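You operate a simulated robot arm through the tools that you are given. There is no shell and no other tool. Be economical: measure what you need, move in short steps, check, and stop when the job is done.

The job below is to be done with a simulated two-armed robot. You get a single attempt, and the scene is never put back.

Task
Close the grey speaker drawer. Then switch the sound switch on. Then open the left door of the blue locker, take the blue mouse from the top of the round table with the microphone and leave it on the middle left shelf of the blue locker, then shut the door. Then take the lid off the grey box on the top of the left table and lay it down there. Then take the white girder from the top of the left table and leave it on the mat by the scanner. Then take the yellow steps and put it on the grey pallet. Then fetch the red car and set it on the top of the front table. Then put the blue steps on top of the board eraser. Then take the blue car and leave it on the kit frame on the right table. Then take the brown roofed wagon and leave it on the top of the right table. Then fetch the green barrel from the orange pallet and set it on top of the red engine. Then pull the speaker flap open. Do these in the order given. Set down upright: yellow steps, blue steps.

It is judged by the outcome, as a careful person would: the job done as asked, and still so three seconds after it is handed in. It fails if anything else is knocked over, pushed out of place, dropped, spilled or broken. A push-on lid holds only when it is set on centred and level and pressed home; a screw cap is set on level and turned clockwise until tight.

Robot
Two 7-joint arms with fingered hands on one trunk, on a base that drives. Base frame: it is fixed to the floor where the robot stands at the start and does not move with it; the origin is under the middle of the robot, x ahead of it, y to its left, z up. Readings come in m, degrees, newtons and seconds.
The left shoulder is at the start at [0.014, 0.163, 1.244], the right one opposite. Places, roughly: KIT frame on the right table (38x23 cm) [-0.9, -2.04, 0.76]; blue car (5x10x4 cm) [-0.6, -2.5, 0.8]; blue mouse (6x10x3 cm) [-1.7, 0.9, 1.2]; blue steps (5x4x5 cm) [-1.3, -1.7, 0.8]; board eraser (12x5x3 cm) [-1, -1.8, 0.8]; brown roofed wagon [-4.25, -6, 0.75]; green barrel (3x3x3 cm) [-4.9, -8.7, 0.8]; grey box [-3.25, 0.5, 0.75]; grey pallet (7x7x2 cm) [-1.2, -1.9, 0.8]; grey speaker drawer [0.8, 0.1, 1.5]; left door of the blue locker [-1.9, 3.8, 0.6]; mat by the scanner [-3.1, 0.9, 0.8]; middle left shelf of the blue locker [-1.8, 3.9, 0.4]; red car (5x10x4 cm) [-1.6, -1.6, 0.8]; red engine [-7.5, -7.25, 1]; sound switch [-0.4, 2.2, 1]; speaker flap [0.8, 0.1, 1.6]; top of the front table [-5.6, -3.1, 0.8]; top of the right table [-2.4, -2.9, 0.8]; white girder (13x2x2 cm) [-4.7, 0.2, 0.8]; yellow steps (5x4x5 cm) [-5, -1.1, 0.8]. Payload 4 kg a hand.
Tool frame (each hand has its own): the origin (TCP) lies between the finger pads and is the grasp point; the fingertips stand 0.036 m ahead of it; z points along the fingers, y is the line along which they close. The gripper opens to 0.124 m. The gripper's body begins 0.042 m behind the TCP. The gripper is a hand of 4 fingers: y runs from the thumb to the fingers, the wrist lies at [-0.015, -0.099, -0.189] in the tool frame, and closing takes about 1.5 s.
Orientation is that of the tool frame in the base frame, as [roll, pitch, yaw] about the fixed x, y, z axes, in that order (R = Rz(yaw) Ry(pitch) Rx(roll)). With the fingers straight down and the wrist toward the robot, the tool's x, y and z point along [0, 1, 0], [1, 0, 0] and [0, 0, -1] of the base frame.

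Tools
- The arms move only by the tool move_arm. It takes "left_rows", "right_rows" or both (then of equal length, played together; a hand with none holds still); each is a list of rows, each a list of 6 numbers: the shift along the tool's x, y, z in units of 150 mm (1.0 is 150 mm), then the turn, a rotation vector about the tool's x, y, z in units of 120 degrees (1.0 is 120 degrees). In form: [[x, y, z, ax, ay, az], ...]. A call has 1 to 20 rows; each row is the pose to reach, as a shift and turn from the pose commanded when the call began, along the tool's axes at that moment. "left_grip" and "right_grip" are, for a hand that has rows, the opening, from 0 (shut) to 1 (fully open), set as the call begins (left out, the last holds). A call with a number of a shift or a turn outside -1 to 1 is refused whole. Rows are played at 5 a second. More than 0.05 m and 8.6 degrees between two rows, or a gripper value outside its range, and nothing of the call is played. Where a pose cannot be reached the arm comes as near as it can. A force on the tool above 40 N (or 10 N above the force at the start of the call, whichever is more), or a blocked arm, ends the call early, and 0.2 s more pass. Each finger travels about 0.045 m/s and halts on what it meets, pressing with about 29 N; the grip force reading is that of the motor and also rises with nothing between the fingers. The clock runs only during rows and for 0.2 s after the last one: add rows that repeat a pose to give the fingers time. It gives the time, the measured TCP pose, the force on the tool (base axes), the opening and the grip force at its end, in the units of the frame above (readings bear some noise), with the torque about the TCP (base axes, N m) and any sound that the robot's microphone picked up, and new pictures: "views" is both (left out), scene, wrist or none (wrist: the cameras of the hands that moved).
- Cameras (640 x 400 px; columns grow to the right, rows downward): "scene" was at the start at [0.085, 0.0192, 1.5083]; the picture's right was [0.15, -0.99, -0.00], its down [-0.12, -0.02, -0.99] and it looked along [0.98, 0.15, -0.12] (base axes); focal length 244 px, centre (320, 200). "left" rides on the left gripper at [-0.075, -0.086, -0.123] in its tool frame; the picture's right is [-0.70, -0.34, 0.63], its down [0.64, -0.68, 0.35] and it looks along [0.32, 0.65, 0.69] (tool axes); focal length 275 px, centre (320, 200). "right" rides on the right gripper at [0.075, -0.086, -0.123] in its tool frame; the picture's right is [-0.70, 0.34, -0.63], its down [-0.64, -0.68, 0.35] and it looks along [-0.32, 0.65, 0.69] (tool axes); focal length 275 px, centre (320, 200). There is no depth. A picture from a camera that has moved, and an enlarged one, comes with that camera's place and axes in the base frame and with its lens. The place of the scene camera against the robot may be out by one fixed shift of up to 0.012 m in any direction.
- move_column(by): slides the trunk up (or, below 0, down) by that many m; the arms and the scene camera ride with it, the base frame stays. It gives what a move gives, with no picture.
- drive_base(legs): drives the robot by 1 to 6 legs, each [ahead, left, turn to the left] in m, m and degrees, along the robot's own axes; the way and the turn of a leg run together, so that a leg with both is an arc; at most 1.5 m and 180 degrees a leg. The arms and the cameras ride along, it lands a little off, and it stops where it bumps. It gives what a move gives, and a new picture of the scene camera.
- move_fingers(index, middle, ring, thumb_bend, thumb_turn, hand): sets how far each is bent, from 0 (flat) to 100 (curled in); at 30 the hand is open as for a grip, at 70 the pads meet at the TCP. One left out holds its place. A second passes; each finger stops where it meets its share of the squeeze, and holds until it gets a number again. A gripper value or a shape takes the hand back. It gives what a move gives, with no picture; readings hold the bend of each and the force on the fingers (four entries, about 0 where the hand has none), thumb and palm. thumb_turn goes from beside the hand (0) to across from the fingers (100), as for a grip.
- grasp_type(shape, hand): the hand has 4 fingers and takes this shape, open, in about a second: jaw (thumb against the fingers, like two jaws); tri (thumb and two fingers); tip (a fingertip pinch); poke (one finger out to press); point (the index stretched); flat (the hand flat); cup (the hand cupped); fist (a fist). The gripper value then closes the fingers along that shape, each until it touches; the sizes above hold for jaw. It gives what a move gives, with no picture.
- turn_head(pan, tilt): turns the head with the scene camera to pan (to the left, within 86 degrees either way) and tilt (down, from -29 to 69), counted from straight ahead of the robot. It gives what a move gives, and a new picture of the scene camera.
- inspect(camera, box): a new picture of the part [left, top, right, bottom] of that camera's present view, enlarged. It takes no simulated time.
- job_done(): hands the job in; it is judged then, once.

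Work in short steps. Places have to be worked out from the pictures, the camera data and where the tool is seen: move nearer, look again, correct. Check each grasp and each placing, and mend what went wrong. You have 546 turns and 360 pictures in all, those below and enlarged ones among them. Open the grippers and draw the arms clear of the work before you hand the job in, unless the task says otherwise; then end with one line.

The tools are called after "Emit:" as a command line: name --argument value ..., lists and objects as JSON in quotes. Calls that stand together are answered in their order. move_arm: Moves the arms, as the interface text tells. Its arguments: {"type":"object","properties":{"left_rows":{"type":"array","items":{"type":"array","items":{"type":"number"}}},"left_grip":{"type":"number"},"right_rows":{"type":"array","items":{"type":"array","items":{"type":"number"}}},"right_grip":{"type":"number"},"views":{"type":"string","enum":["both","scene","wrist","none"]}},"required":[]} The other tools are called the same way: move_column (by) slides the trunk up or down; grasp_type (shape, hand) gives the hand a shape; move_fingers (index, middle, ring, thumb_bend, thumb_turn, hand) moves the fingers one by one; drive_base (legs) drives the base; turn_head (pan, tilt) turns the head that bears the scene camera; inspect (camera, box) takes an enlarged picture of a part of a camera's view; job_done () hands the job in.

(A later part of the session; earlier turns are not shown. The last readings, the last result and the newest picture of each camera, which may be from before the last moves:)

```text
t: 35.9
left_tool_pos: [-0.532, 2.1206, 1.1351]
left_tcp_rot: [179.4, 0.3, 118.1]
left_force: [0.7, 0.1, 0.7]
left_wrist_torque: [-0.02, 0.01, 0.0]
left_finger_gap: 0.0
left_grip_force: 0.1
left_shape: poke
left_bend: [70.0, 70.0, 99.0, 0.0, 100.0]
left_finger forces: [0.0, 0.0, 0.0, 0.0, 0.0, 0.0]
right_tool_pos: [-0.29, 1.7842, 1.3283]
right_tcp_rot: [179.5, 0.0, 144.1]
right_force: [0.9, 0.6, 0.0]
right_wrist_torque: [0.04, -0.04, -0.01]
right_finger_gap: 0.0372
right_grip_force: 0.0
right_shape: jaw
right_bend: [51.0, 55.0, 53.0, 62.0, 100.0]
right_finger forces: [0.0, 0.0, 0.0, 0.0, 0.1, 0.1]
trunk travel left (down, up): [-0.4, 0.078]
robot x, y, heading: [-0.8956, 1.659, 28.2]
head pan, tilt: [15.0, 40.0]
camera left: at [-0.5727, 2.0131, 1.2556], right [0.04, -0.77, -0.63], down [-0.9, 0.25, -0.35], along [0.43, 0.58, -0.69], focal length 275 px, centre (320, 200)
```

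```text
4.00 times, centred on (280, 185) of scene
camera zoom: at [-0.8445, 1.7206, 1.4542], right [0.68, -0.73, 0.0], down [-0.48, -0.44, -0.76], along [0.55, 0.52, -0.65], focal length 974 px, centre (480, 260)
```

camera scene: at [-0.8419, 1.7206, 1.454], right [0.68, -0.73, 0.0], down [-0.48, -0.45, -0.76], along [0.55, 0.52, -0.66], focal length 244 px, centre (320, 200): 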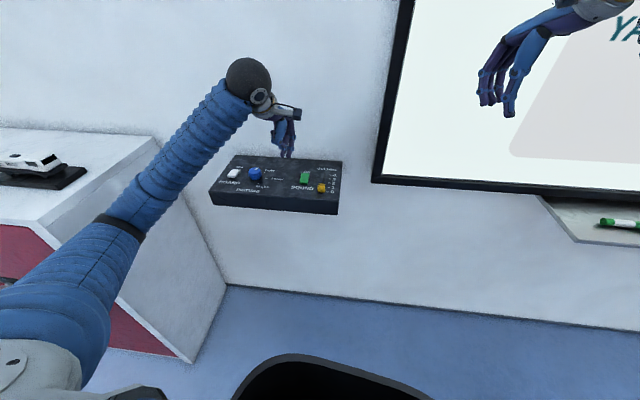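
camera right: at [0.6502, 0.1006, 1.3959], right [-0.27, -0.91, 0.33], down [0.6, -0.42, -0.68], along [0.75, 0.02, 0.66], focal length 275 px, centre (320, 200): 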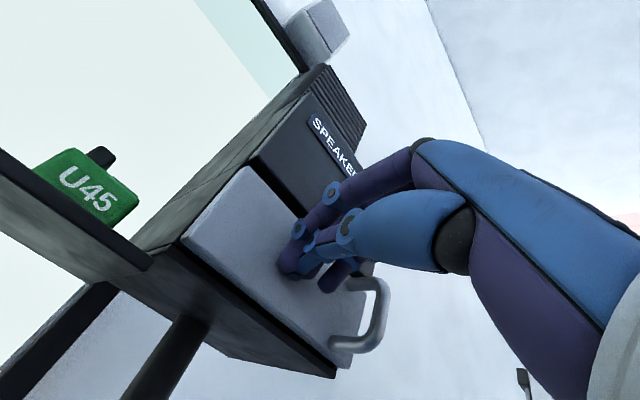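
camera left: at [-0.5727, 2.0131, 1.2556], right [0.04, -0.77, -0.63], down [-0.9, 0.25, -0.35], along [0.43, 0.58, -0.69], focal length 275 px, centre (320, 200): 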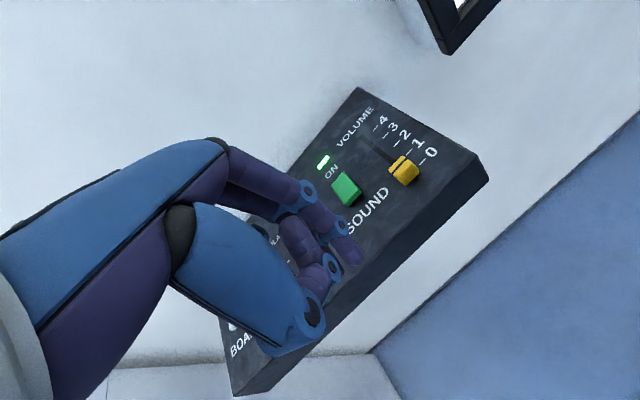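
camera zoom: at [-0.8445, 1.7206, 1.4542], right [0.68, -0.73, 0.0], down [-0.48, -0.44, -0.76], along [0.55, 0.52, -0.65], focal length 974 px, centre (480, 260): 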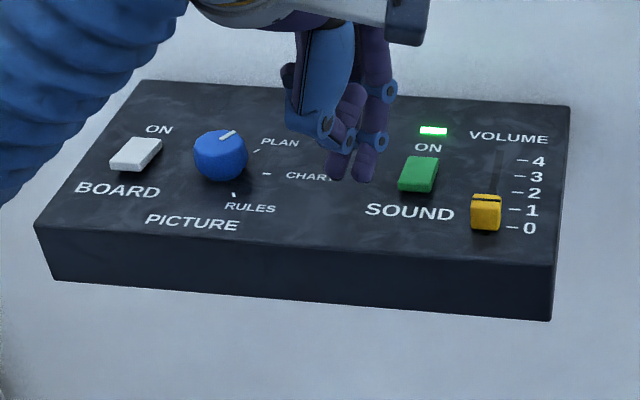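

The SOUND lamp is lit and the other controls are unchanged. I set the left hand back to jaw and drive back and left in front of the lockers.

Emit:
grasp_type --shape "jaw" --hand "left"

Emit:
drive_base --legs '[[-0.4, 0.8, 0]]'

Emit:
turn_head --pan 40 --tilt 25

```text
t: 36.8
left_tool_pos: [-0.5311, 2.1209, 1.1324]
left_tcp_rot: [179.4, 0.2, 118.1]
left_force: [-0.1, 1.1, 0.2]
left_wrist_torque: [0.02, -0.01, -0.01]
left_finger_gap: 0.124
left_grip_force: 0.1
left_shape: jaw
left_bend: [30.0, 30.0, 30.0, 30.0, 98.0]
left_finger forces: [0.0, 0.0, 0.1, 0.1, 0.0, 0.1]
right_tool_pos: [-0.2883, 1.7861, 1.3269]
right_tcp_rot: [179.7, 0.0, 144.2]
right_force: [0.5, 0.2, -0.5]
right_wrist_torque: [-0.01, -0.03, -0.02]
right_finger_gap: 0.0371
right_grip_force: 0.0
right_shape: jaw
right_bend: [51.0, 55.0, 53.0, 62.0, 100.0]
right_finger forces: [0.0, 0.0, 0.1, 0.0, 0.1, 0.0]
trunk travel left (down, up): [-0.4, 0.078]
robot x, y, heading: [-0.8997, 1.6577, 27.8]
head pan, tilt: [15.0, 40.0]
```

```text
t: 38.5
left_tool_pos: [-0.6506, 2.2009, 1.1267]
left_tcp_rot: [-179.7, -0.2, 119.9]
left_force: [-0.1, 0.0, -0.4]
left_wrist_torque: [-0.05, 0.05, 0.0]
left_finger_gap: 0.1239
left_grip_force: 0.0
left_shape: jaw
left_bend: [30.0, 30.0, 30.0, 30.0, 98.0]
left_finger forces: [0.1, 0.0, 0.0, 0.0, 0.0, 0.0]
right_tool_pos: [-0.3983, 1.8644, 1.328]
right_tcp_rot: [179.5, -0.1, 145.3]
right_force: [0.6, 0.0, -0.9]
right_wrist_torque: [0.01, 0.1, 0.02]
right_finger_gap: 0.0372
right_grip_force: 0.1
right_shape: jaw
right_bend: [51.0, 55.0, 53.0, 62.0, 100.0]
right_finger forces: [0.0, 0.0, 0.0, 0.0, 0.0, 0.0]
trunk travel left (down, up): [-0.4, 0.078]
robot x, y, heading: [-1.0068, 1.7263, 29.4]
head pan, tilt: [15.0, 40.0]
stopped in leg 1: the robot was blocked; the commanded pose is now the measured one
camera scene: at [-0.9536, 1.7875, 1.4544], right [0.7, -0.72, -0.01], down [-0.47, -0.45, -0.76], along [0.54, 0.53, -0.65], focal length 244 px, centre (320, 200)
```

scene: 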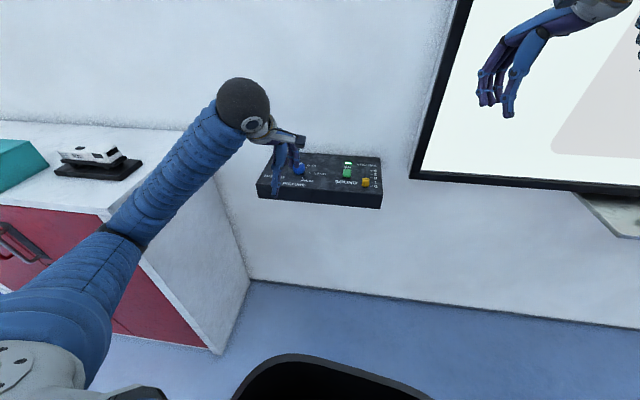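

```text
t: 39.3
left_tool_pos: [-0.6545, 2.1964, 1.1306]
left_tcp_rot: [179.9, 0.0, 119.6]
left_force: [-0.5, -0.7, -0.2]
left_wrist_torque: [-0.01, 0.05, 0.01]
left_finger_gap: 0.124
left_grip_force: 0.1
left_shape: jaw
left_bend: [30.0, 30.0, 30.0, 30.0, 98.0]
left_finger forces: [0.0, 0.0, 0.1, 0.0, 0.0, 0.0]
right_tool_pos: [-0.4057, 1.8625, 1.3318]
right_tcp_rot: [179.4, 0.2, 145.2]
right_force: [-0.1, 0.5, -0.4]
right_wrist_torque: [-0.06, 0.01, -0.01]
right_finger_gap: 0.0372
right_grip_force: 0.1
right_shape: jaw
right_bend: [51.0, 55.0, 53.0, 62.0, 100.0]
right_finger forces: [0.0, 0.1, 0.0, 0.1, 0.0, 0.1]
trunk travel left (down, up): [-0.4, 0.078]
robot x, y, heading: [-1.0054, 1.7323, 29.1]
head pan, tilt: [40.0, 25.0]
camera scene: at [-0.9879, 1.8147, 1.478], right [0.93, -0.36, -0.01], down [-0.16, -0.4, -0.9], along [0.32, 0.84, -0.43], focal length 244 px, centre (320, 200)
```

scene: 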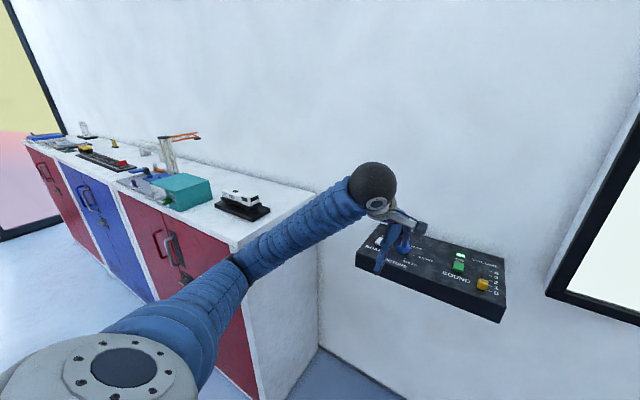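

The base was blocked after a few centimetres. I look left and down to see what it touched.

Emit:
turn_head --pan 80 --tilt 35

Emit:
turn_head --pan -80 --tilt 35

Emit:
turn_head --pan 30 --tilt 60

```text
t: 40.4
left_tool_pos: [-0.6532, 2.198, 1.1302]
left_tcp_rot: [-180.0, 0.1, 119.5]
left_force: [0.0, -0.4, 0.3]
left_wrist_torque: [-0.01, -0.02, 0.0]
left_finger_gap: 0.124
left_grip_force: 0.1
left_shape: jaw
left_bend: [30.0, 30.0, 30.0, 30.0, 98.0]
left_finger forces: [0.0, 0.1, 0.0, 0.0, 0.1, 0.1]
right_tool_pos: [-0.404, 1.8617, 1.3316]
right_tcp_rot: [179.4, 0.2, 145.2]
right_force: [0.2, 0.6, 0.2]
right_wrist_torque: [0.03, -0.02, 0.03]
right_finger_gap: 0.0372
right_grip_force: 0.2
right_shape: jaw
right_bend: [51.0, 55.0, 53.0, 62.0, 100.0]
right_finger forces: [0.0, 0.0, 0.0, 0.1, 0.1, 0.0]
trunk travel left (down, up): [-0.4, 0.078]
robot x, y, heading: [-1.005, 1.7283, 28.9]
head pan, tilt: [80.0, 35.0]
camera scene: at [-1.0499, 1.8119, 1.4628], right [0.95, 0.33, -0.01], down [0.18, -0.55, -0.82], along [-0.27, 0.77, -0.57], focal length 244 px, centre (320, 200)
```

scene: 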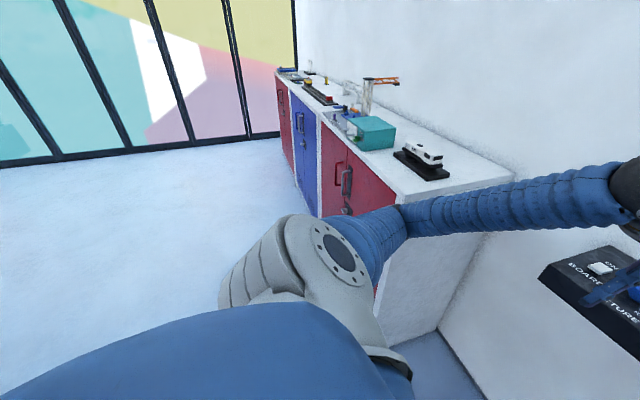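

```text
t: 42.9
left_tool_pos: [-0.6531, 2.1975, 1.1309]
left_tcp_rot: [180.0, 0.0, 119.4]
left_force: [0.9, 1.1, 0.7]
left_wrist_torque: [-0.02, 0.0, -0.01]
left_finger_gap: 0.1239
left_grip_force: 0.1
left_shape: jaw
left_bend: [30.0, 30.0, 30.0, 30.0, 98.0]
left_finger forces: [0.0, 0.1, 0.0, 0.0, 0.0, 0.0]
right_tool_pos: [-0.4061, 1.8629, 1.331]
right_tcp_rot: [179.3, 0.2, 145.1]
right_force: [0.3, 0.2, 0.5]
right_wrist_torque: [-0.01, -0.01, -0.02]
right_finger_gap: 0.0371
right_grip_force: 0.0
right_shape: jaw
right_bend: [51.0, 55.0, 53.0, 62.0, 100.0]
right_finger forces: [0.0, 0.0, 0.0, 0.0, 0.1, 0.1]
trunk travel left (down, up): [-0.4, 0.078]
robot x, y, heading: [-1.0066, 1.7307, 29.2]
head pan, tilt: [-80.0, 35.0]
camera scene: at [-0.9655, 1.6603, 1.4628], right [-0.78, -0.63, 0.01], down [-0.37, 0.44, -0.82], along [0.51, -0.64, -0.57], focal length 244 px, centre (320, 200)
```

scene: 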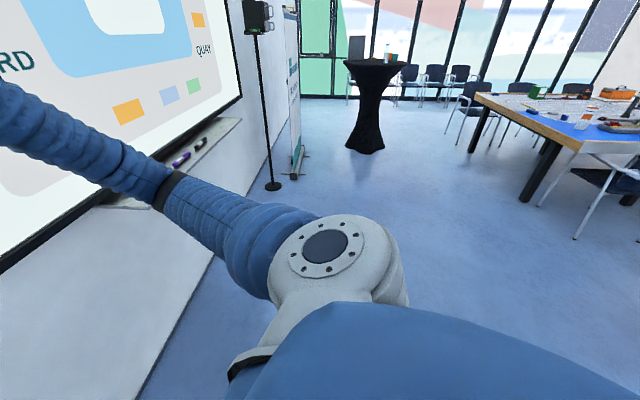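

```text
t: 44.8
left_tool_pos: [-0.6536, 2.1979, 1.1309]
left_tcp_rot: [179.8, 0.0, 119.5]
left_force: [0.2, 0.7, 1.1]
left_wrist_torque: [0.01, 0.01, 0.02]
left_finger_gap: 0.1241
left_grip_force: 0.3
left_shape: jaw
left_bend: [30.0, 30.0, 30.0, 30.0, 98.0]
left_finger forces: [0.0, 0.0, 0.1, 0.0, 0.0, 0.0]
right_tool_pos: [-0.4055, 1.8623, 1.331]
right_tcp_rot: [179.2, 0.2, 145.2]
right_force: [0.1, 0.8, -0.1]
right_wrist_torque: [0.03, 0.03, 0.0]
right_finger_gap: 0.0368
right_grip_force: 0.1
right_shape: jaw
right_bend: [51.0, 55.0, 53.0, 62.0, 100.0]
right_finger forces: [0.0, 0.0, 0.0, 0.0, 0.0, 0.0]
trunk travel left (down, up): [-0.4, 0.078]
robot x, y, heading: [-1.007, 1.7304, 28.6]
head pan, tilt: [30.0, 60.0]
camera scene: at [-0.987, 1.7855, 1.4282], right [0.86, -0.51, 0.0], down [-0.45, -0.74, -0.49], along [0.25, 0.43, -0.87], focal length 244 px, centre (320, 200)
```

scene: 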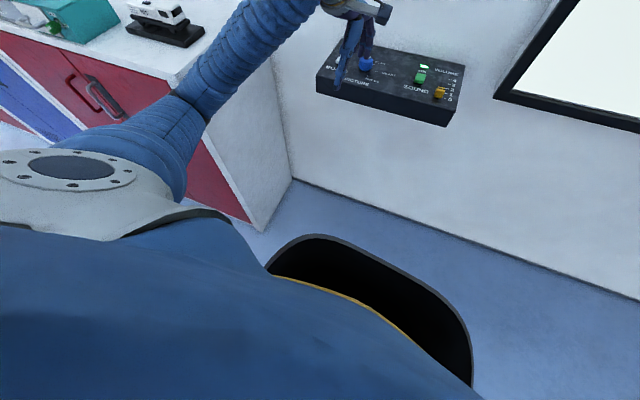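

My left elbow sits right at the edge of the cabinet top, so that is probably the contact. I back straight away from it and then go left in smaller legs.

Emit:
drive_base --legs '[[-0.25, 0, 0], [0, 0.4, 0]]'

Emit:
turn_head --pan 86 --tilt 25

```text
t: 48.7
left_tool_pos: [-1.0578, 2.4299, 1.1267]
left_tcp_rot: [-179.7, 0.1, 119.2]
left_force: [0.2, 0.2, 0.2]
left_wrist_torque: [-0.01, -0.04, 0.01]
left_finger_gap: 0.1241
left_grip_force: 0.1
left_shape: jaw
left_bend: [30.0, 30.0, 30.0, 30.0, 98.0]
left_finger forces: [0.0, 0.0, 0.0, 0.0, 0.0, 0.0]
right_tool_pos: [-0.8108, 2.0958, 1.3276]
right_tcp_rot: [179.7, -0.1, 144.8]
right_force: [-0.4, -0.7, -1.4]
right_wrist_torque: [-0.01, -0.01, 0.01]
right_finger_gap: 0.0373
right_grip_force: 0.0
right_shape: jaw
right_bend: [51.0, 55.0, 53.0, 62.0, 100.0]
right_finger forces: [0.1, 0.1, 0.0, 0.0, 0.0, 0.0]
trunk travel left (down, up): [-0.4, 0.078]
robot x, y, heading: [-1.4176, 1.9604, 28.7]
head pan, tilt: [30.0, 60.0]
camera scene: at [-1.3925, 2.0221, 1.4277], right [0.85, -0.52, -0.01], down [-0.46, -0.74, -0.49], along [0.25, 0.42, -0.87], focal length 244 px, centre (320, 200)
```

scene: 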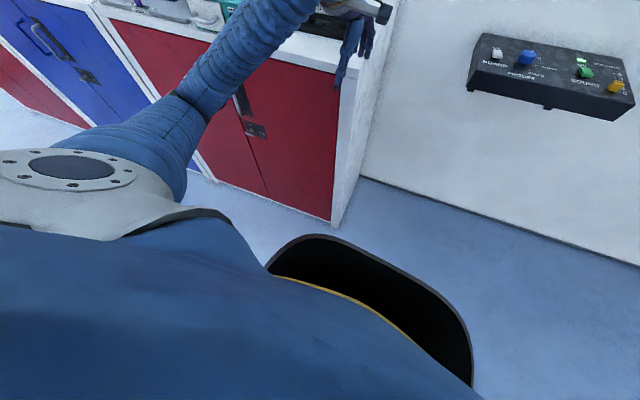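

```text
t: 49.9
left_tool_pos: [-1.0584, 2.4292, 1.1269]
left_tcp_rot: [-179.7, 0.1, 119.1]
left_force: [0.0, 0.1, 0.1]
left_wrist_torque: [0.01, 0.01, -0.02]
left_finger_gap: 0.1241
left_grip_force: 0.0
left_shape: jaw
left_bend: [30.0, 30.0, 30.0, 30.0, 98.0]
left_finger forces: [0.1, 0.0, 0.0, 0.0, 0.0, 0.0]
right_tool_pos: [-0.8104, 2.0937, 1.3276]
right_tcp_rot: [179.6, -0.1, 144.9]
right_force: [0.6, 0.0, 0.4]
right_wrist_torque: [0.01, 0.02, 0.01]
right_finger_gap: 0.037
right_grip_force: 0.1
right_shape: jaw
right_bend: [51.0, 55.0, 53.0, 62.0, 100.0]
right_finger forces: [0.1, 0.1, 0.0, 0.0, 0.0, 0.1]
trunk travel left (down, up): [-0.4, 0.078]
robot x, y, heading: [-1.4198, 1.9639, 28.7]
head pan, tilt: [85.9, 25.0]
camera scene: at [-1.4642, 2.0483, 1.4786], right [0.91, 0.42, -0.02], down [0.16, -0.39, -0.91], along [-0.38, 0.82, -0.42], focal length 244 px, centre (320, 200)
```

scene: 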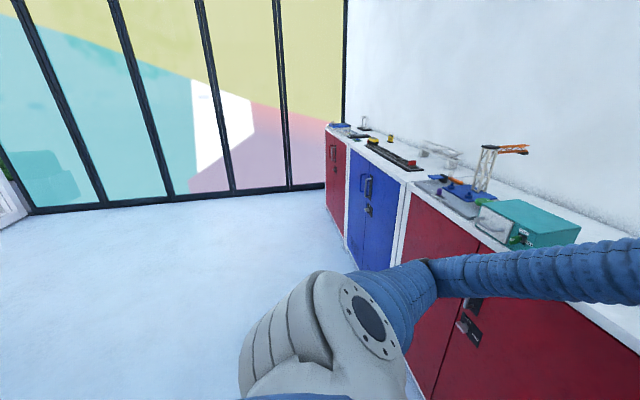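

The way left is clear. I back off another 30 cm and drive 1.2 m left to face the blue locker.

Emit:
drive_base --legs '[[-0.3, 0.3, 0], [0, 0.9, 0]]'

Emit:
turn_head --pan 20 --tilt 35

```text
t: 56.9
left_tool_pos: [-1.888, 3.3386, 1.1254]
left_tcp_rot: [-179.7, 0.2, 118.8]
left_force: [0.0, -0.1, 0.0]
left_wrist_torque: [-0.01, 0.01, 0.01]
left_finger_gap: 0.1238
left_grip_force: 0.1
left_shape: jaw
left_bend: [30.0, 30.0, 30.0, 30.0, 98.0]
left_finger forces: [0.0, 0.1, 0.0, 0.0, 0.0, 0.0]
right_tool_pos: [-1.6433, 2.9997, 1.3259]
right_tcp_rot: [179.6, 0.1, 144.5]
right_force: [0.9, -0.3, 0.6]
right_wrist_torque: [0.02, 0.01, 0.0]
right_finger_gap: 0.0371
right_grip_force: 0.0
right_shape: jaw
right_bend: [51.0, 55.0, 53.0, 62.0, 100.0]
right_finger forces: [0.1, 0.0, 0.0, 0.1, 0.0, 0.1]
trunk travel left (down, up): [-0.4, 0.078]
robot x, y, heading: [-2.2556, 2.8717, 28.5]
head pan, tilt: [85.9, 25.0]
camera scene: at [-2.2971, 2.9593, 1.4786], right [0.91, 0.41, -0.02], down [0.16, -0.39, -0.91], along [-0.38, 0.82, -0.42], focal length 244 px, centre (320, 200)
```

scene: 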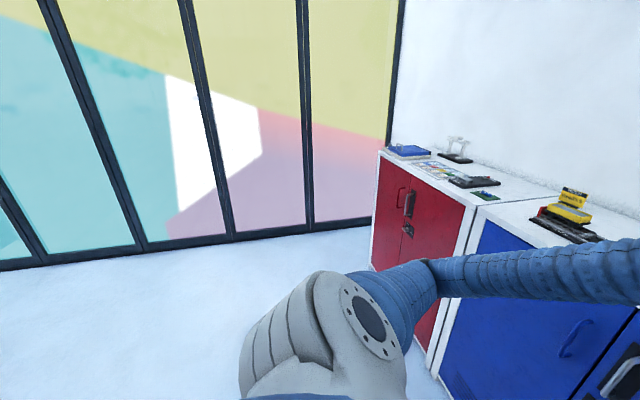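

```text
t: 58.2
left_tool_pos: [-1.8879, 3.3363, 1.1264]
left_tcp_rot: [-179.7, 0.0, 118.7]
left_force: [-0.5, 0.1, -0.6]
left_wrist_torque: [0.01, -0.03, 0.01]
left_finger_gap: 0.1242
left_grip_force: 0.2
left_shape: jaw
left_bend: [30.0, 30.0, 30.0, 30.0, 98.0]
left_finger forces: [0.1, 0.0, 0.1, 0.0, 0.1, 0.0]
right_tool_pos: [-1.6426, 2.999, 1.3269]
right_tcp_rot: [179.7, 0.0, 144.5]
right_force: [-0.5, 0.2, 0.3]
right_wrist_torque: [0.01, 0.01, 0.0]
right_finger_gap: 0.0373
right_grip_force: 0.0
right_shape: jaw
right_bend: [51.0, 55.0, 53.0, 62.0, 100.0]
right_finger forces: [0.0, 0.1, 0.0, 0.0, 0.1, 0.1]
trunk travel left (down, up): [-0.4, 0.078]
robot x, y, heading: [-2.2553, 2.8694, 28.4]
head pan, tilt: [20.0, 35.0]
camera scene: at [-2.2006, 2.9406, 1.4617], right [0.75, -0.66, -0.01], down [-0.39, -0.44, -0.81], along [0.54, 0.61, -0.59], focal length 244 px, centre (320, 200)
```

scene: 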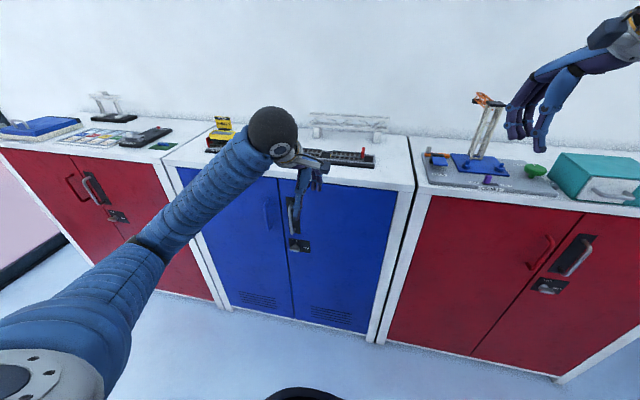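

The left blue door has a bow handle near the middle gap, at about [-1.87, 3.61, 0.88], and its hinge is on the left. The locker front faces about 34.5°, so I square up to it and lower the trunk.

Emit:
drive_base --legs '[[-0.05, 0, 6]]'

Emit:
move_column --by -0.2

Emit:
turn_head --pan 20 --tilt 30

Emit:
inspect --camera "left" --box '[0, 0, 640, 400]'

```text
t: 59.2
left_tool_pos: [-1.9842, 3.3474, 1.1277]
left_tcp_rot: [-179.9, 0.1, 124.9]
left_force: [-0.4, -0.4, 1.0]
left_wrist_torque: [0.03, -0.04, 0.0]
left_finger_gap: 0.1241
left_grip_force: 0.0
left_shape: jaw
left_bend: [30.0, 30.0, 30.0, 30.0, 98.0]
left_finger forces: [0.1, 0.0, 0.1, 0.0, 0.1, 0.0]
right_tool_pos: [-1.7047, 3.0361, 1.329]
right_tcp_rot: [179.6, 0.1, 150.6]
right_force: [-0.6, 0.6, 0.2]
right_wrist_torque: [0.05, -0.08, 0.0]
right_finger_gap: 0.037
right_grip_force: 0.1
right_shape: jaw
right_bend: [51.0, 55.0, 53.0, 62.0, 100.0]
right_finger forces: [0.0, 0.0, 0.0, 0.0, 0.0, 0.0]
trunk travel left (down, up): [-0.4, 0.078]
robot x, y, heading: [-2.2919, 2.8445, 34.5]
head pan, tilt: [20.0, 35.0]
camera scene: at [-2.2534, 2.9195, 1.4618], right [0.81, -0.58, 0.0], down [-0.34, -0.47, -0.81], along [0.47, 0.66, -0.58], focal length 244 px, centre (320, 200)
```

scene: 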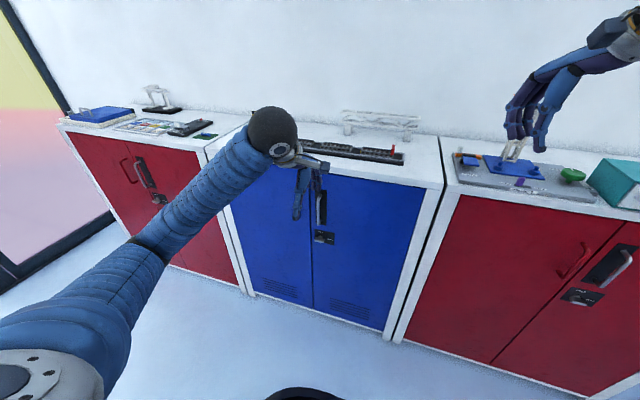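

```text
t: 61.3
left_tool_pos: [-1.9824, 3.3465, 0.9268]
left_tcp_rot: [-179.8, 0.0, 124.9]
left_force: [-0.3, 0.2, 1.1]
left_wrist_torque: [0.01, 0.0, -0.02]
left_finger_gap: 0.124
left_grip_force: 0.0
left_shape: jaw
left_bend: [30.0, 30.0, 30.0, 30.0, 98.0]
left_finger forces: [0.0, 0.0, 0.1, 0.0, 0.1, 0.0]
right_tool_pos: [-1.7013, 3.0378, 1.1288]
right_tcp_rot: [179.6, 0.1, 150.6]
right_force: [0.7, 0.5, 0.0]
right_wrist_torque: [-0.04, -0.04, 0.01]
right_finger_gap: 0.0372
right_grip_force: 0.1
right_shape: jaw
right_bend: [51.0, 55.0, 53.0, 62.0, 100.0]
right_finger forces: [0.0, 0.0, 0.1, 0.0, 0.1, 0.1]
trunk travel left (down, up): [-0.2, 0.278]
robot x, y, heading: [-2.2954, 2.8437, 34.6]
head pan, tilt: [20.0, 35.0]
```

```text
t: 62.0
left_tool_pos: [-1.981, 3.3469, 0.9266]
left_tcp_rot: [-179.7, 0.1, 124.9]
left_force: [-0.1, 0.0, -0.5]
left_wrist_torque: [-0.04, 0.05, 0.03]
left_finger_gap: 0.124
left_grip_force: 0.0
left_shape: jaw
left_bend: [30.0, 30.0, 30.0, 30.0, 98.0]
left_finger forces: [0.0, 0.1, 0.0, 0.0, 0.1, 0.0]
right_tool_pos: [-1.7017, 3.0387, 1.1266]
right_tcp_rot: [179.7, 0.0, 150.6]
right_force: [-0.5, -0.9, -0.3]
right_wrist_torque: [-0.01, 0.0, -0.03]
right_finger_gap: 0.037
right_grip_force: 0.1
right_shape: jaw
right_bend: [51.0, 55.0, 53.0, 62.0, 100.0]
right_finger forces: [0.0, 0.0, 0.0, 0.0, 0.0, 0.1]
trunk travel left (down, up): [-0.2, 0.278]
robot x, y, heading: [-2.2917, 2.8439, 34.8]
head pan, tilt: [20.0, 30.0]
camera scene: at [-2.1885, 2.9635, 1.2447], right [0.81, -0.58, -0.06], down [-0.42, -0.49, -0.76], along [0.42, 0.64, -0.64], focal length 244 px, centre (320, 200)
```

scene: 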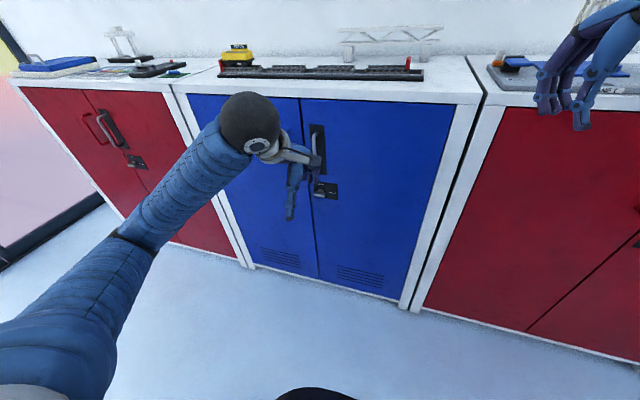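

```text
1.00 times, centred on (320, 200) of left (not enlarged: the box is as wide or as high as the picture)
camera zoom: at [-2.0088, 3.2367, 1.0499], right [0.12, -0.77, -0.63], down [-0.93, 0.14, -0.34], along [0.35, 0.63, -0.7], focal length 275 px, centre (320, 200)
```

zoom: 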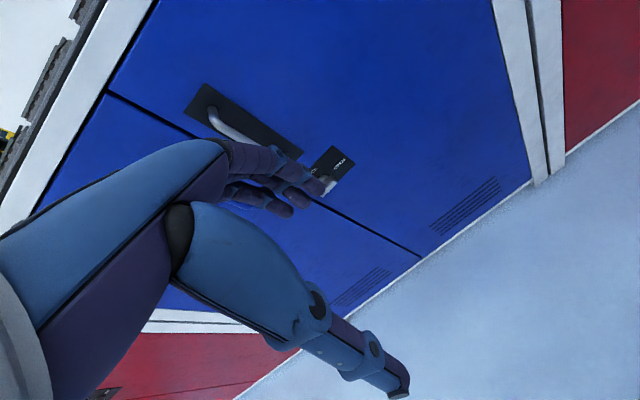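

I turn the left hand to point at the locker and move it a little left and back, to see the handle with the wrist camera.

Emit:
move_arm --left_rows '[[0.05, -0.03, 0, -0.0625, 0, 0], [0.1, -0.06, 0, -0.125, 0, 0], [0.15, -0.09, 0, -0.1875, 0, 0], [0.2, -0.12, 0, -0.25, 0, 0], [0.25, -0.15, 0, -0.3125, 0, 0], [0.3, -0.18, 0, -0.375, 0, 0], [0.35, -0.2, 0, -0.4375, 0, 0], [0.4, -0.24, 0, -0.5, 0, 0], [0.45, -0.27, 0, -0.5625, 0, 0], [0.5, -0.3, 0, -0.625, 0, 0], [0.55, -0.33, 0, -0.6875, 0, 0], [0.6, -0.33, 0, -0.75, 0, 0]]' --views "none"

Emit:
move_arm --left_rows '[[0, 0, 0, 0, 0, -0.07], [0, 0, 0, 0, 0, -0.14], [0, 0, 0, 0, 0, -0.21], [0, 0, 0, 0, 0, -0.28], [0, 0, 0, 0, 0, -0.35], [0, 0, 0, 0, 0, -0.42], [0, 0, 0, 0, 0, -0.49], [0, 0, 0, 0, 0, -0.56], [0, 0, 0, 0, 0, -0.63], [0, 0, 0, 0, 0, -0.7], [0, 0, 0, 0, 0, -0.75]]'

```text
t: 64.6
left_tool_pos: [-2.0542, 3.4187, 0.9032]
left_tcp_rot: [90.2, 0.0, 124.7]
left_force: [-0.6, -0.5, 0.9]
left_wrist_torque: [-0.03, -0.02, -0.02]
left_finger_gap: 0.1239
left_grip_force: 0.1
left_shape: jaw
left_bend: [30.0, 30.0, 30.0, 30.0, 98.0]
left_finger forces: [0.0, 0.0, 0.1, 0.0, 0.0, 0.0]
left hand out of reach, approached as far as the arm can: row 1, 2, 3, 4, 5, 6, 7, 8, 9, 10, 11, 12
right_tool_pos: [-1.7034, 3.0381, 1.1268]
right_tcp_rot: [179.6, 0.0, 150.6]
right_force: [0.5, -0.1, 0.3]
right_wrist_torque: [-0.02, 0.02, -0.01]
right_finger_gap: 0.0372
right_grip_force: 0.0
right_shape: jaw
right_bend: [51.0, 55.0, 53.0, 62.0, 100.0]
right_finger forces: [0.1, 0.1, 0.1, 0.0, 0.0, 0.1]
trunk travel left (down, up): [-0.2, 0.278]
robot x, y, heading: [-2.2955, 2.8442, 34.3]
head pan, tilt: [20.0, 30.0]
```

```text
t: 67.0
left_tool_pos: [-2.0164, 3.4514, 0.868]
left_tcp_rot: [108.2, 85.3, 142.7]
left_force: [-0.9, -0.5, -0.7]
left_wrist_torque: [-0.02, -0.08, 0.0]
left_finger_gap: 0.1238
left_grip_force: 0.0
left_shape: jaw
left_bend: [30.0, 30.0, 30.0, 30.0, 98.0]
left_finger forces: [0.0, 0.1, 0.0, 0.0, 0.0, 0.1]
left hand out of reach, approached as far as the arm can: row 1, 2, 3, 4, 5, 6, 7, 8, 9, 10, 11
right_tool_pos: [-1.7023, 3.0365, 1.1244]
right_tcp_rot: [179.9, -0.1, 150.5]
right_force: [-1.1, -0.5, -0.5]
right_wrist_torque: [0.01, 0.01, 0.0]
right_finger_gap: 0.0372
right_grip_force: 0.1
right_shape: jaw
right_bend: [51.0, 55.0, 53.0, 62.0, 100.0]
right_finger forces: [0.0, 0.0, 0.0, 0.0, 0.0, 0.0]
trunk travel left (down, up): [-0.2, 0.278]
robot x, y, heading: [-2.294, 2.844, 34.8]
head pan, tilt: [20.0, 30.0]
camera scene: at [-2.1881, 2.9635, 1.2436], right [0.81, -0.58, -0.06], down [-0.42, -0.49, -0.76], along [0.42, 0.64, -0.64], focal length 244 px, centre (320, 200)
camera left: at [-2.0635, 3.3066, 0.9393], right [0.76, 0.05, 0.65], down [0.63, -0.33, -0.71], along [0.18, 0.94, -0.28], focal length 275 px, centre (320, 200)
```

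scene: 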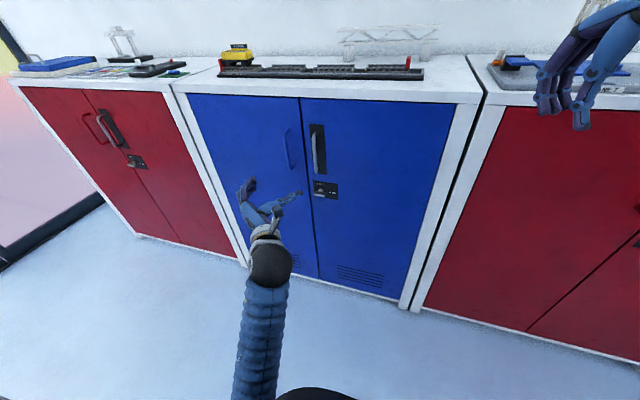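
left: 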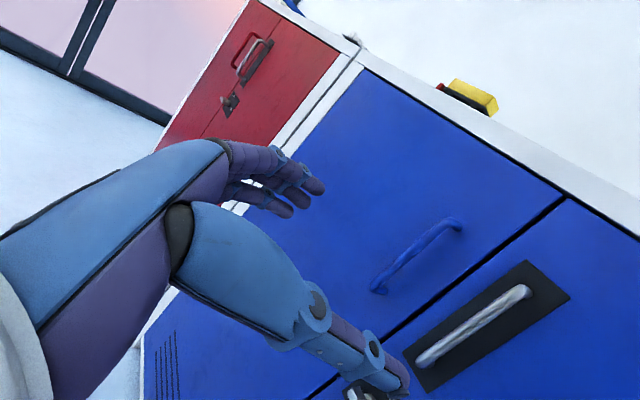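

The handle bar is centred at [-1.884, 3.583, 0.878], which is 18 cm ahead of the TCP and 3 cm to its left. I narrow the hand and move up to it.

Emit:
move_arm --left_rows '[[-0.03, 0.1, 0, 0, 0, 0], [-0.07, 0.22, 0.15, 0, 0, 0], [-0.07, 0.22, 0.4, 0, 0, 0], [-0.07, 0.22, 0.65, 0, 0, 0], [-0.07, 0.22, 0.8, 0, 0, 0]]' --left_grip 0.5

```text
t: 67.4
left_tool_pos: [-2.0311, 3.4755, 0.893]
left_tcp_rot: [95.4, 77.3, 129.4]
left_force: [0.8, 0.1, 1.1]
left_wrist_torque: [0.01, 0.03, 0.04]
left_finger_gap: 0.0905
left_grip_force: 0.1
left_shape: jaw
left_bend: [34.0, 37.0, 36.0, 0.0, 99.0]
left_finger forces: [0.0, 0.0, 0.1, 0.1, 0.0, 0.1]
right_tool_pos: [-1.7034, 3.0375, 1.1309]
right_tcp_rot: [179.6, 0.0, 150.7]
right_force: [0.5, -0.1, -0.1]
right_wrist_torque: [0.0, 0.0, 0.0]
right_finger_gap: 0.0373
right_grip_force: 0.1
right_shape: jaw
right_bend: [51.0, 55.0, 53.0, 62.0, 100.0]
right_finger forces: [0.1, 0.0, 0.0, 0.0, 0.1, 0.0]
trunk travel left (down, up): [-0.2, 0.278]
robot x, y, heading: [-2.2947, 2.8446, 34.3]
head pan, tilt: [20.0, 30.0]
stopped in row 1 (left hand): the arm was blocked; the commanded pose is now the measured one
camera scene: at [-2.1898, 2.963, 1.2466], right [0.81, -0.58, -0.06], down [-0.41, -0.49, -0.77], along [0.42, 0.65, -0.64], focal length 244 px, centre (320, 200)
camera left: at [-2.0749, 3.324, 0.9503], right [0.8, -0.03, 0.59], down [0.57, -0.25, -0.78], along [0.17, 0.97, -0.18], focal length 275 px, centre (320, 200)
```

scene: 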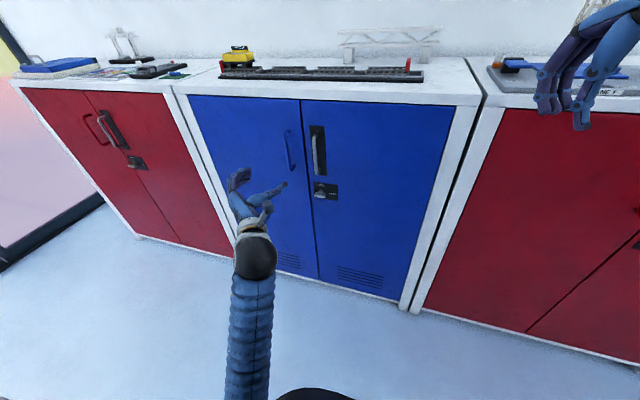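
left: 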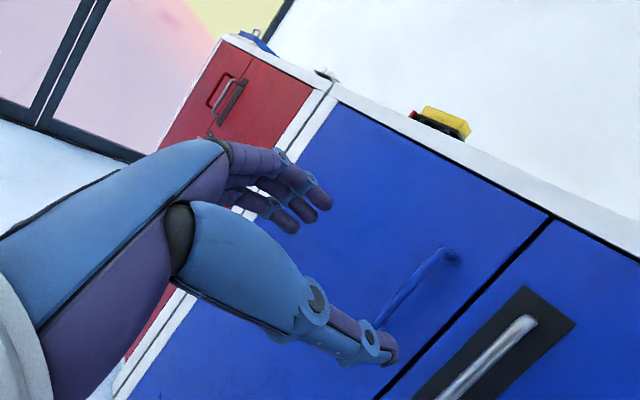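

The arm folded against itself because the locker is too near for this reach. I back the base 20 cm so the arm can extend, then level the hand and reach forward.

Emit:
drive_base --legs '[[-0.2, 0, 0]]'

Emit:
move_arm --left_rows '[[0, 0, 0.2, 0, 0, 0], [0, 0, 0.4, 0, 0, -0.05], [0, 0, 0.6, 0, 0, -0.1], [0, 0, 0.8, 0, 0, -0.1], [0, 0, 1.0, 0, 0, -0.1]]'

```text
t: 69.0
left_tool_pos: [-2.1958, 3.3629, 0.8913]
left_tcp_rot: [95.7, 77.3, 130.0]
left_force: [-0.6, 0.3, 0.1]
left_wrist_torque: [0.0, 0.02, 0.07]
left_finger_gap: 0.0624
left_grip_force: 0.0
left_shape: jaw
left_bend: [42.0, 45.0, 44.0, 56.0, 100.0]
left_finger forces: [0.0, 0.0, 0.1, 0.0, 0.0, 0.1]
right_tool_pos: [-1.8686, 2.9249, 1.1283]
right_tcp_rot: [179.6, 0.0, 150.6]
right_force: [-0.1, -0.7, 0.4]
right_wrist_torque: [-0.01, 0.0, -0.04]
right_finger_gap: 0.037
right_grip_force: 0.0
right_shape: jaw
right_bend: [51.0, 55.0, 53.0, 62.0, 100.0]
right_finger forces: [0.0, 0.0, 0.0, 0.0, 0.1, 0.0]
trunk travel left (down, up): [-0.2, 0.278]
robot x, y, heading: [-2.4602, 2.7331, 34.5]
head pan, tilt: [20.0, 30.0]
camera scene: at [-2.3548, 2.8491, 1.245], right [0.81, -0.58, -0.06], down [-0.41, -0.49, -0.77], along [0.42, 0.65, -0.64], focal length 244 px, centre (320, 200)
```

scene: 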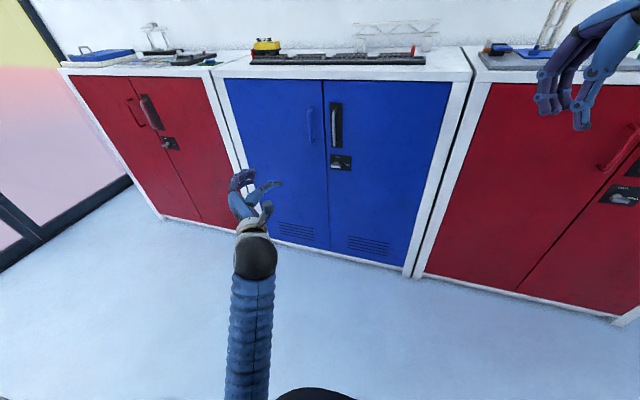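

```text
t: 69.6
left_tool_pos: [-2.1767, 3.4225, 0.9098]
left_tcp_rot: [96.6, 69.8, 131.8]
left_force: [-0.3, -0.4, 0.2]
left_wrist_torque: [-0.02, 0.02, 0.0]
left_finger_gap: 0.0618
left_grip_force: 0.0
left_shape: jaw
left_bend: [42.0, 46.0, 44.0, 56.0, 100.0]
left_finger forces: [0.1, 0.1, 0.0, 0.0, 0.1, 0.1]
right_tool_pos: [-1.8674, 2.9239, 1.1308]
right_tcp_rot: [179.6, 0.0, 150.6]
right_force: [0.3, -1.2, -0.7]
right_wrist_torque: [0.03, -0.03, -0.01]
right_finger_gap: 0.0372
right_grip_force: 0.0
right_shape: jaw
right_bend: [51.0, 55.0, 53.0, 62.0, 100.0]
right_finger forces: [0.0, 0.0, 0.1, 0.0, 0.0, 0.0]
trunk travel left (down, up): [-0.2, 0.278]
robot x, y, heading: [-2.457, 2.7324, 34.6]
head pan, tilt: [20.0, 30.0]
stopped in row 3 (left hand): the arm was blocked; the commanded pose is now the measured one
camera scene: at [-2.3543, 2.8495, 1.2465], right [0.81, -0.58, -0.06], down [-0.41, -0.49, -0.77], along [0.42, 0.65, -0.64], focal length 244 px, centre (320, 200)
camera left: at [-2.2127, 3.2648, 0.9565], right [0.86, -0.07, 0.51], down [0.5, -0.16, -0.85], along [0.14, 0.98, -0.1], focal length 275 px, centre (320, 200)
```

scene: 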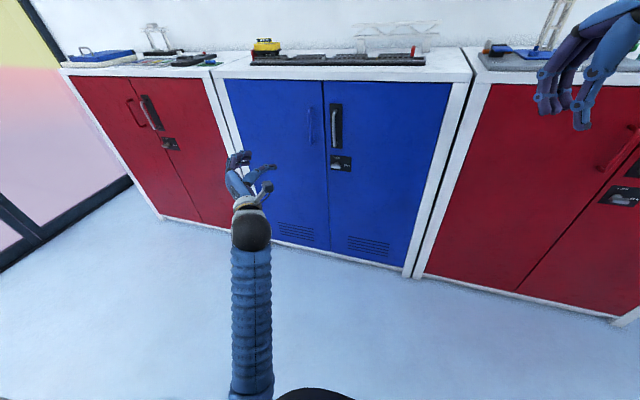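
left: 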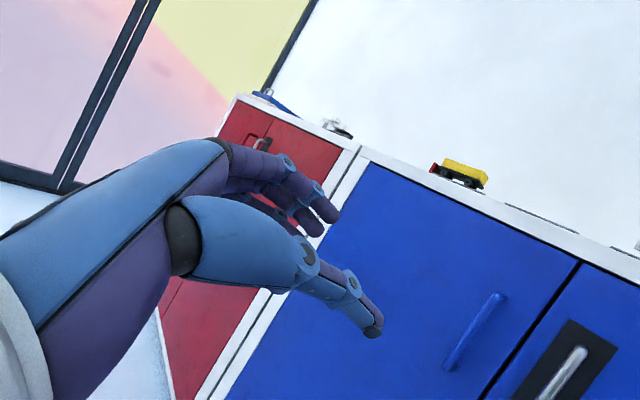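

Something of my own arm is still catching. I look down at it to see how it is folded.

Emit:
turn_head --pan 25 --tilt 65

```text
t: 70.6
left_tool_pos: [-2.1755, 3.4226, 0.9074]
left_tcp_rot: [97.3, 69.8, 132.6]
left_force: [0.1, 0.0, 0.6]
left_wrist_torque: [0.03, -0.02, -0.02]
left_finger_gap: 0.062
left_grip_force: 0.1
left_shape: jaw
left_bend: [42.0, 46.0, 44.0, 56.0, 100.0]
left_finger forces: [0.1, 0.0, 0.0, 0.0, 0.2, 0.0]
right_tool_pos: [-1.8685, 2.924, 1.1271]
right_tcp_rot: [179.7, 0.0, 150.6]
right_force: [0.5, -0.2, 0.2]
right_wrist_torque: [0.01, -0.01, -0.03]
right_finger_gap: 0.037
right_grip_force: 0.0
right_shape: jaw
right_bend: [51.0, 55.0, 53.0, 62.0, 100.0]
right_finger forces: [0.0, 0.1, 0.1, 0.0, 0.0, 0.0]
trunk travel left (down, up): [-0.2, 0.278]
robot x, y, heading: [-2.462, 2.73, 34.8]
head pan, tilt: [25.0, 65.0]
camera scene: at [-2.382, 2.8241, 1.2035], right [0.86, -0.51, -0.08], down [-0.51, -0.82, -0.27], along [0.07, 0.27, -0.96], focal length 244 px, centre (320, 200)
```

scene: 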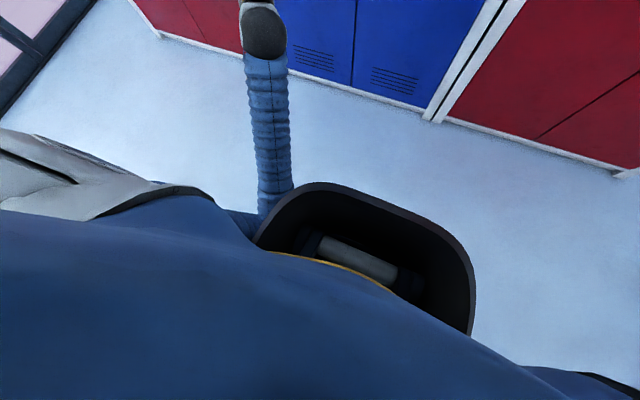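

The elbow hangs down against my base. I raise the trunk 20 cm to free it and then reach forward.

Emit:
move_column --by 0.2

Emit:
move_arm --left_rows '[[0, 0, 0.2, 0, 0, 0], [0, 0, 0.4, 0, 0, 0], [0, 0, 0.6, 0, 0, 0], [0, 0, 0.8, 0, 0, 0], [0, 0, 1.0, 0, 0, 0]]' --views "none"

Emit:
turn_head --pan 20 --tilt 35

```text
t: 71.5
left_tool_pos: [-2.1987, 3.4435, 0.9889]
left_tcp_rot: [93.6, 60.6, 130.2]
left_force: [-1.4, -0.5, -0.2]
left_wrist_torque: [-0.05, 0.0, 0.0]
left_finger_gap: 0.062
left_grip_force: 0.0
left_shape: jaw
left_bend: [42.0, 46.0, 44.0, 56.0, 100.0]
left_finger forces: [0.0, 0.0, 0.0, 0.1, 0.1, 0.1]
right_tool_pos: [-1.872, 2.9216, 1.1839]
right_tcp_rot: [179.0, 0.4, 150.6]
right_force: [0.2, 0.6, 0.6]
right_wrist_torque: [-0.03, -0.02, 0.01]
right_finger_gap: 0.0369
right_grip_force: 0.0
right_shape: jaw
right_bend: [51.0, 55.0, 53.0, 62.0, 100.0]
right_finger forces: [0.0, 0.1, 0.0, 0.0, 0.0, 0.0]
trunk travel left (down, up): [-0.246, 0.231]
robot x, y, heading: [-2.4628, 2.7326, 34.4]
head pan, tilt: [25.0, 65.0]
stopped: the arm was blocked; the commanded pose is now the measured one
```

```text
t: 72.7
left_tool_pos: [-2.0851, 3.5406, 0.9775]
left_tcp_rot: [94.8, 59.1, 131.7]
left_force: [-0.5, -0.3, 0.6]
left_wrist_torque: [0.03, -0.03, -0.02]
left_finger_gap: 0.062
left_grip_force: 0.1
left_shape: jaw
left_bend: [42.0, 46.0, 44.0, 56.0, 100.0]
left_finger forces: [0.0, 0.0, 0.1, 0.0, 0.1, 0.0]
right_tool_pos: [-1.8684, 2.9222, 1.1779]
right_tcp_rot: [179.3, 0.2, 150.6]
right_force: [1.1, -0.1, 0.4]
right_wrist_torque: [0.01, 0.0, 0.0]
right_finger_gap: 0.037
right_grip_force: 0.1
right_shape: jaw
right_bend: [51.0, 54.0, 53.0, 62.0, 100.0]
right_finger forces: [0.0, 0.1, 0.0, 0.0, 0.0, 0.0]
trunk travel left (down, up): [-0.246, 0.231]
robot x, y, heading: [-2.4602, 2.7296, 34.5]
head pan, tilt: [25.0, 65.0]
```

```text
t: 73.6
left_tool_pos: [-2.0853, 3.5413, 0.9826]
left_tcp_rot: [93.9, 59.3, 131.1]
left_force: [-0.5, -0.5, -0.2]
left_wrist_torque: [-0.03, 0.01, -0.04]
left_finger_gap: 0.0621
left_grip_force: 0.0
left_shape: jaw
left_bend: [42.0, 46.0, 44.0, 56.0, 100.0]
left_finger forces: [0.0, 0.0, 0.1, 0.1, 0.0, 0.1]
right_tool_pos: [-1.8703, 2.9239, 1.1774]
right_tcp_rot: [179.2, 0.2, 150.6]
right_force: [0.1, -0.2, -0.5]
right_wrist_torque: [0.0, -0.01, 0.01]
right_finger_gap: 0.0372
right_grip_force: 0.0
right_shape: jaw
right_bend: [51.0, 54.0, 53.0, 62.0, 100.0]
right_finger forces: [0.0, 0.1, 0.0, 0.0, 0.1, 0.1]
trunk travel left (down, up): [-0.246, 0.231]
robot x, y, heading: [-2.4624, 2.7338, 34.4]
head pan, tilt: [20.0, 35.0]
camera scene: at [-2.3753, 2.8344, 1.2928], right [0.81, -0.58, -0.04], down [-0.42, -0.53, -0.74], along [0.41, 0.62, -0.67], focal length 244 px, centre (320, 200)
```

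scene: 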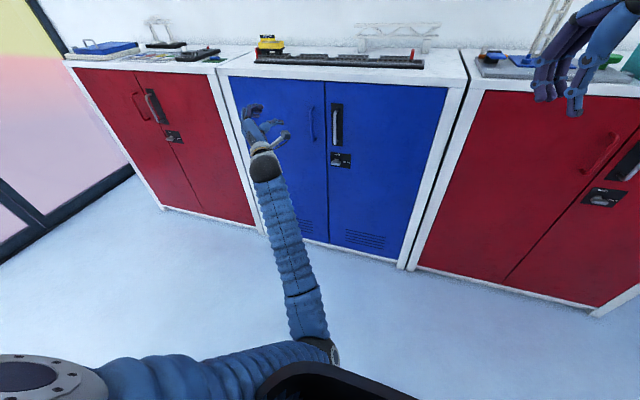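

The elbow now lies at the front rim of my base. I raise the trunk further to lift it clear.

Emit:
move_column --by 0.15

Emit:
turn_head --pan 20 --tilt 36

```text
t: 75.5
left_tool_pos: [-2.1254, 3.5763, 1.1559]
left_tcp_rot: [92.1, 54.1, 132.8]
left_force: [0.0, 0.5, -0.2]
left_wrist_torque: [0.03, 0.0, 0.0]
left_finger_gap: 0.062
left_grip_force: 0.0
left_shape: jaw
left_bend: [42.0, 46.0, 44.0, 56.0, 100.0]
left_finger forces: [0.1, 0.1, 0.0, 0.0, 0.0, 0.0]
right_tool_pos: [-1.8694, 2.924, 1.3282]
right_tcp_rot: [179.3, 0.2, 150.6]
right_force: [0.1, -0.5, -0.1]
right_wrist_torque: [-0.02, 0.02, 0.03]
right_finger_gap: 0.0371
right_grip_force: 0.0
right_shape: jaw
right_bend: [51.0, 54.0, 53.0, 62.0, 100.0]
right_finger forces: [0.0, 0.0, 0.1, 0.0, 0.0, 0.0]
trunk travel left (down, up): [-0.396, 0.081]
robot x, y, heading: [-2.4565, 2.7332, 34.4]
head pan, tilt: [20.0, 35.0]
stopped: the arm was blocked; the commanded pose is now the measured one
```

```text
t: 76.1
left_tool_pos: [-2.1253, 3.5767, 1.1576]
left_tcp_rot: [92.4, 54.1, 133.2]
left_force: [0.4, 0.8, 0.8]
left_wrist_torque: [0.0, -0.02, -0.01]
left_finger_gap: 0.0621
left_grip_force: 0.1
left_shape: jaw
left_bend: [42.0, 46.0, 44.0, 56.0, 100.0]
left_finger forces: [0.1, 0.0, 0.0, 0.1, 0.0, 0.0]
right_tool_pos: [-1.868, 2.923, 1.3289]
right_tcp_rot: [179.3, 0.2, 150.5]
right_force: [-0.8, -0.3, -0.4]
right_wrist_torque: [0.0, 0.02, 0.02]
right_finger_gap: 0.0369
right_grip_force: 0.0
right_shape: jaw
right_bend: [51.0, 54.0, 53.0, 62.0, 100.0]
right_finger forces: [0.1, 0.0, 0.1, 0.1, 0.0, 0.0]
trunk travel left (down, up): [-0.396, 0.081]
robot x, y, heading: [-2.4591, 2.7304, 34.3]
head pan, tilt: [20.0, 36.0]
camera scene: at [-2.4151, 2.8065, 1.4564], right [0.81, -0.58, -0.01], down [-0.35, -0.49, -0.8], along [0.46, 0.65, -0.6], focal length 244 px, centre (320, 200)
```

scene: 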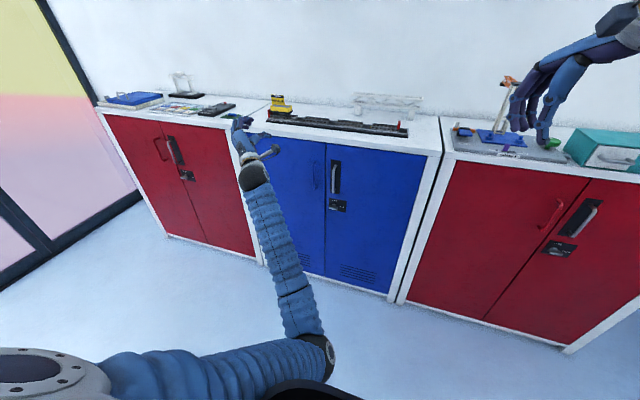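

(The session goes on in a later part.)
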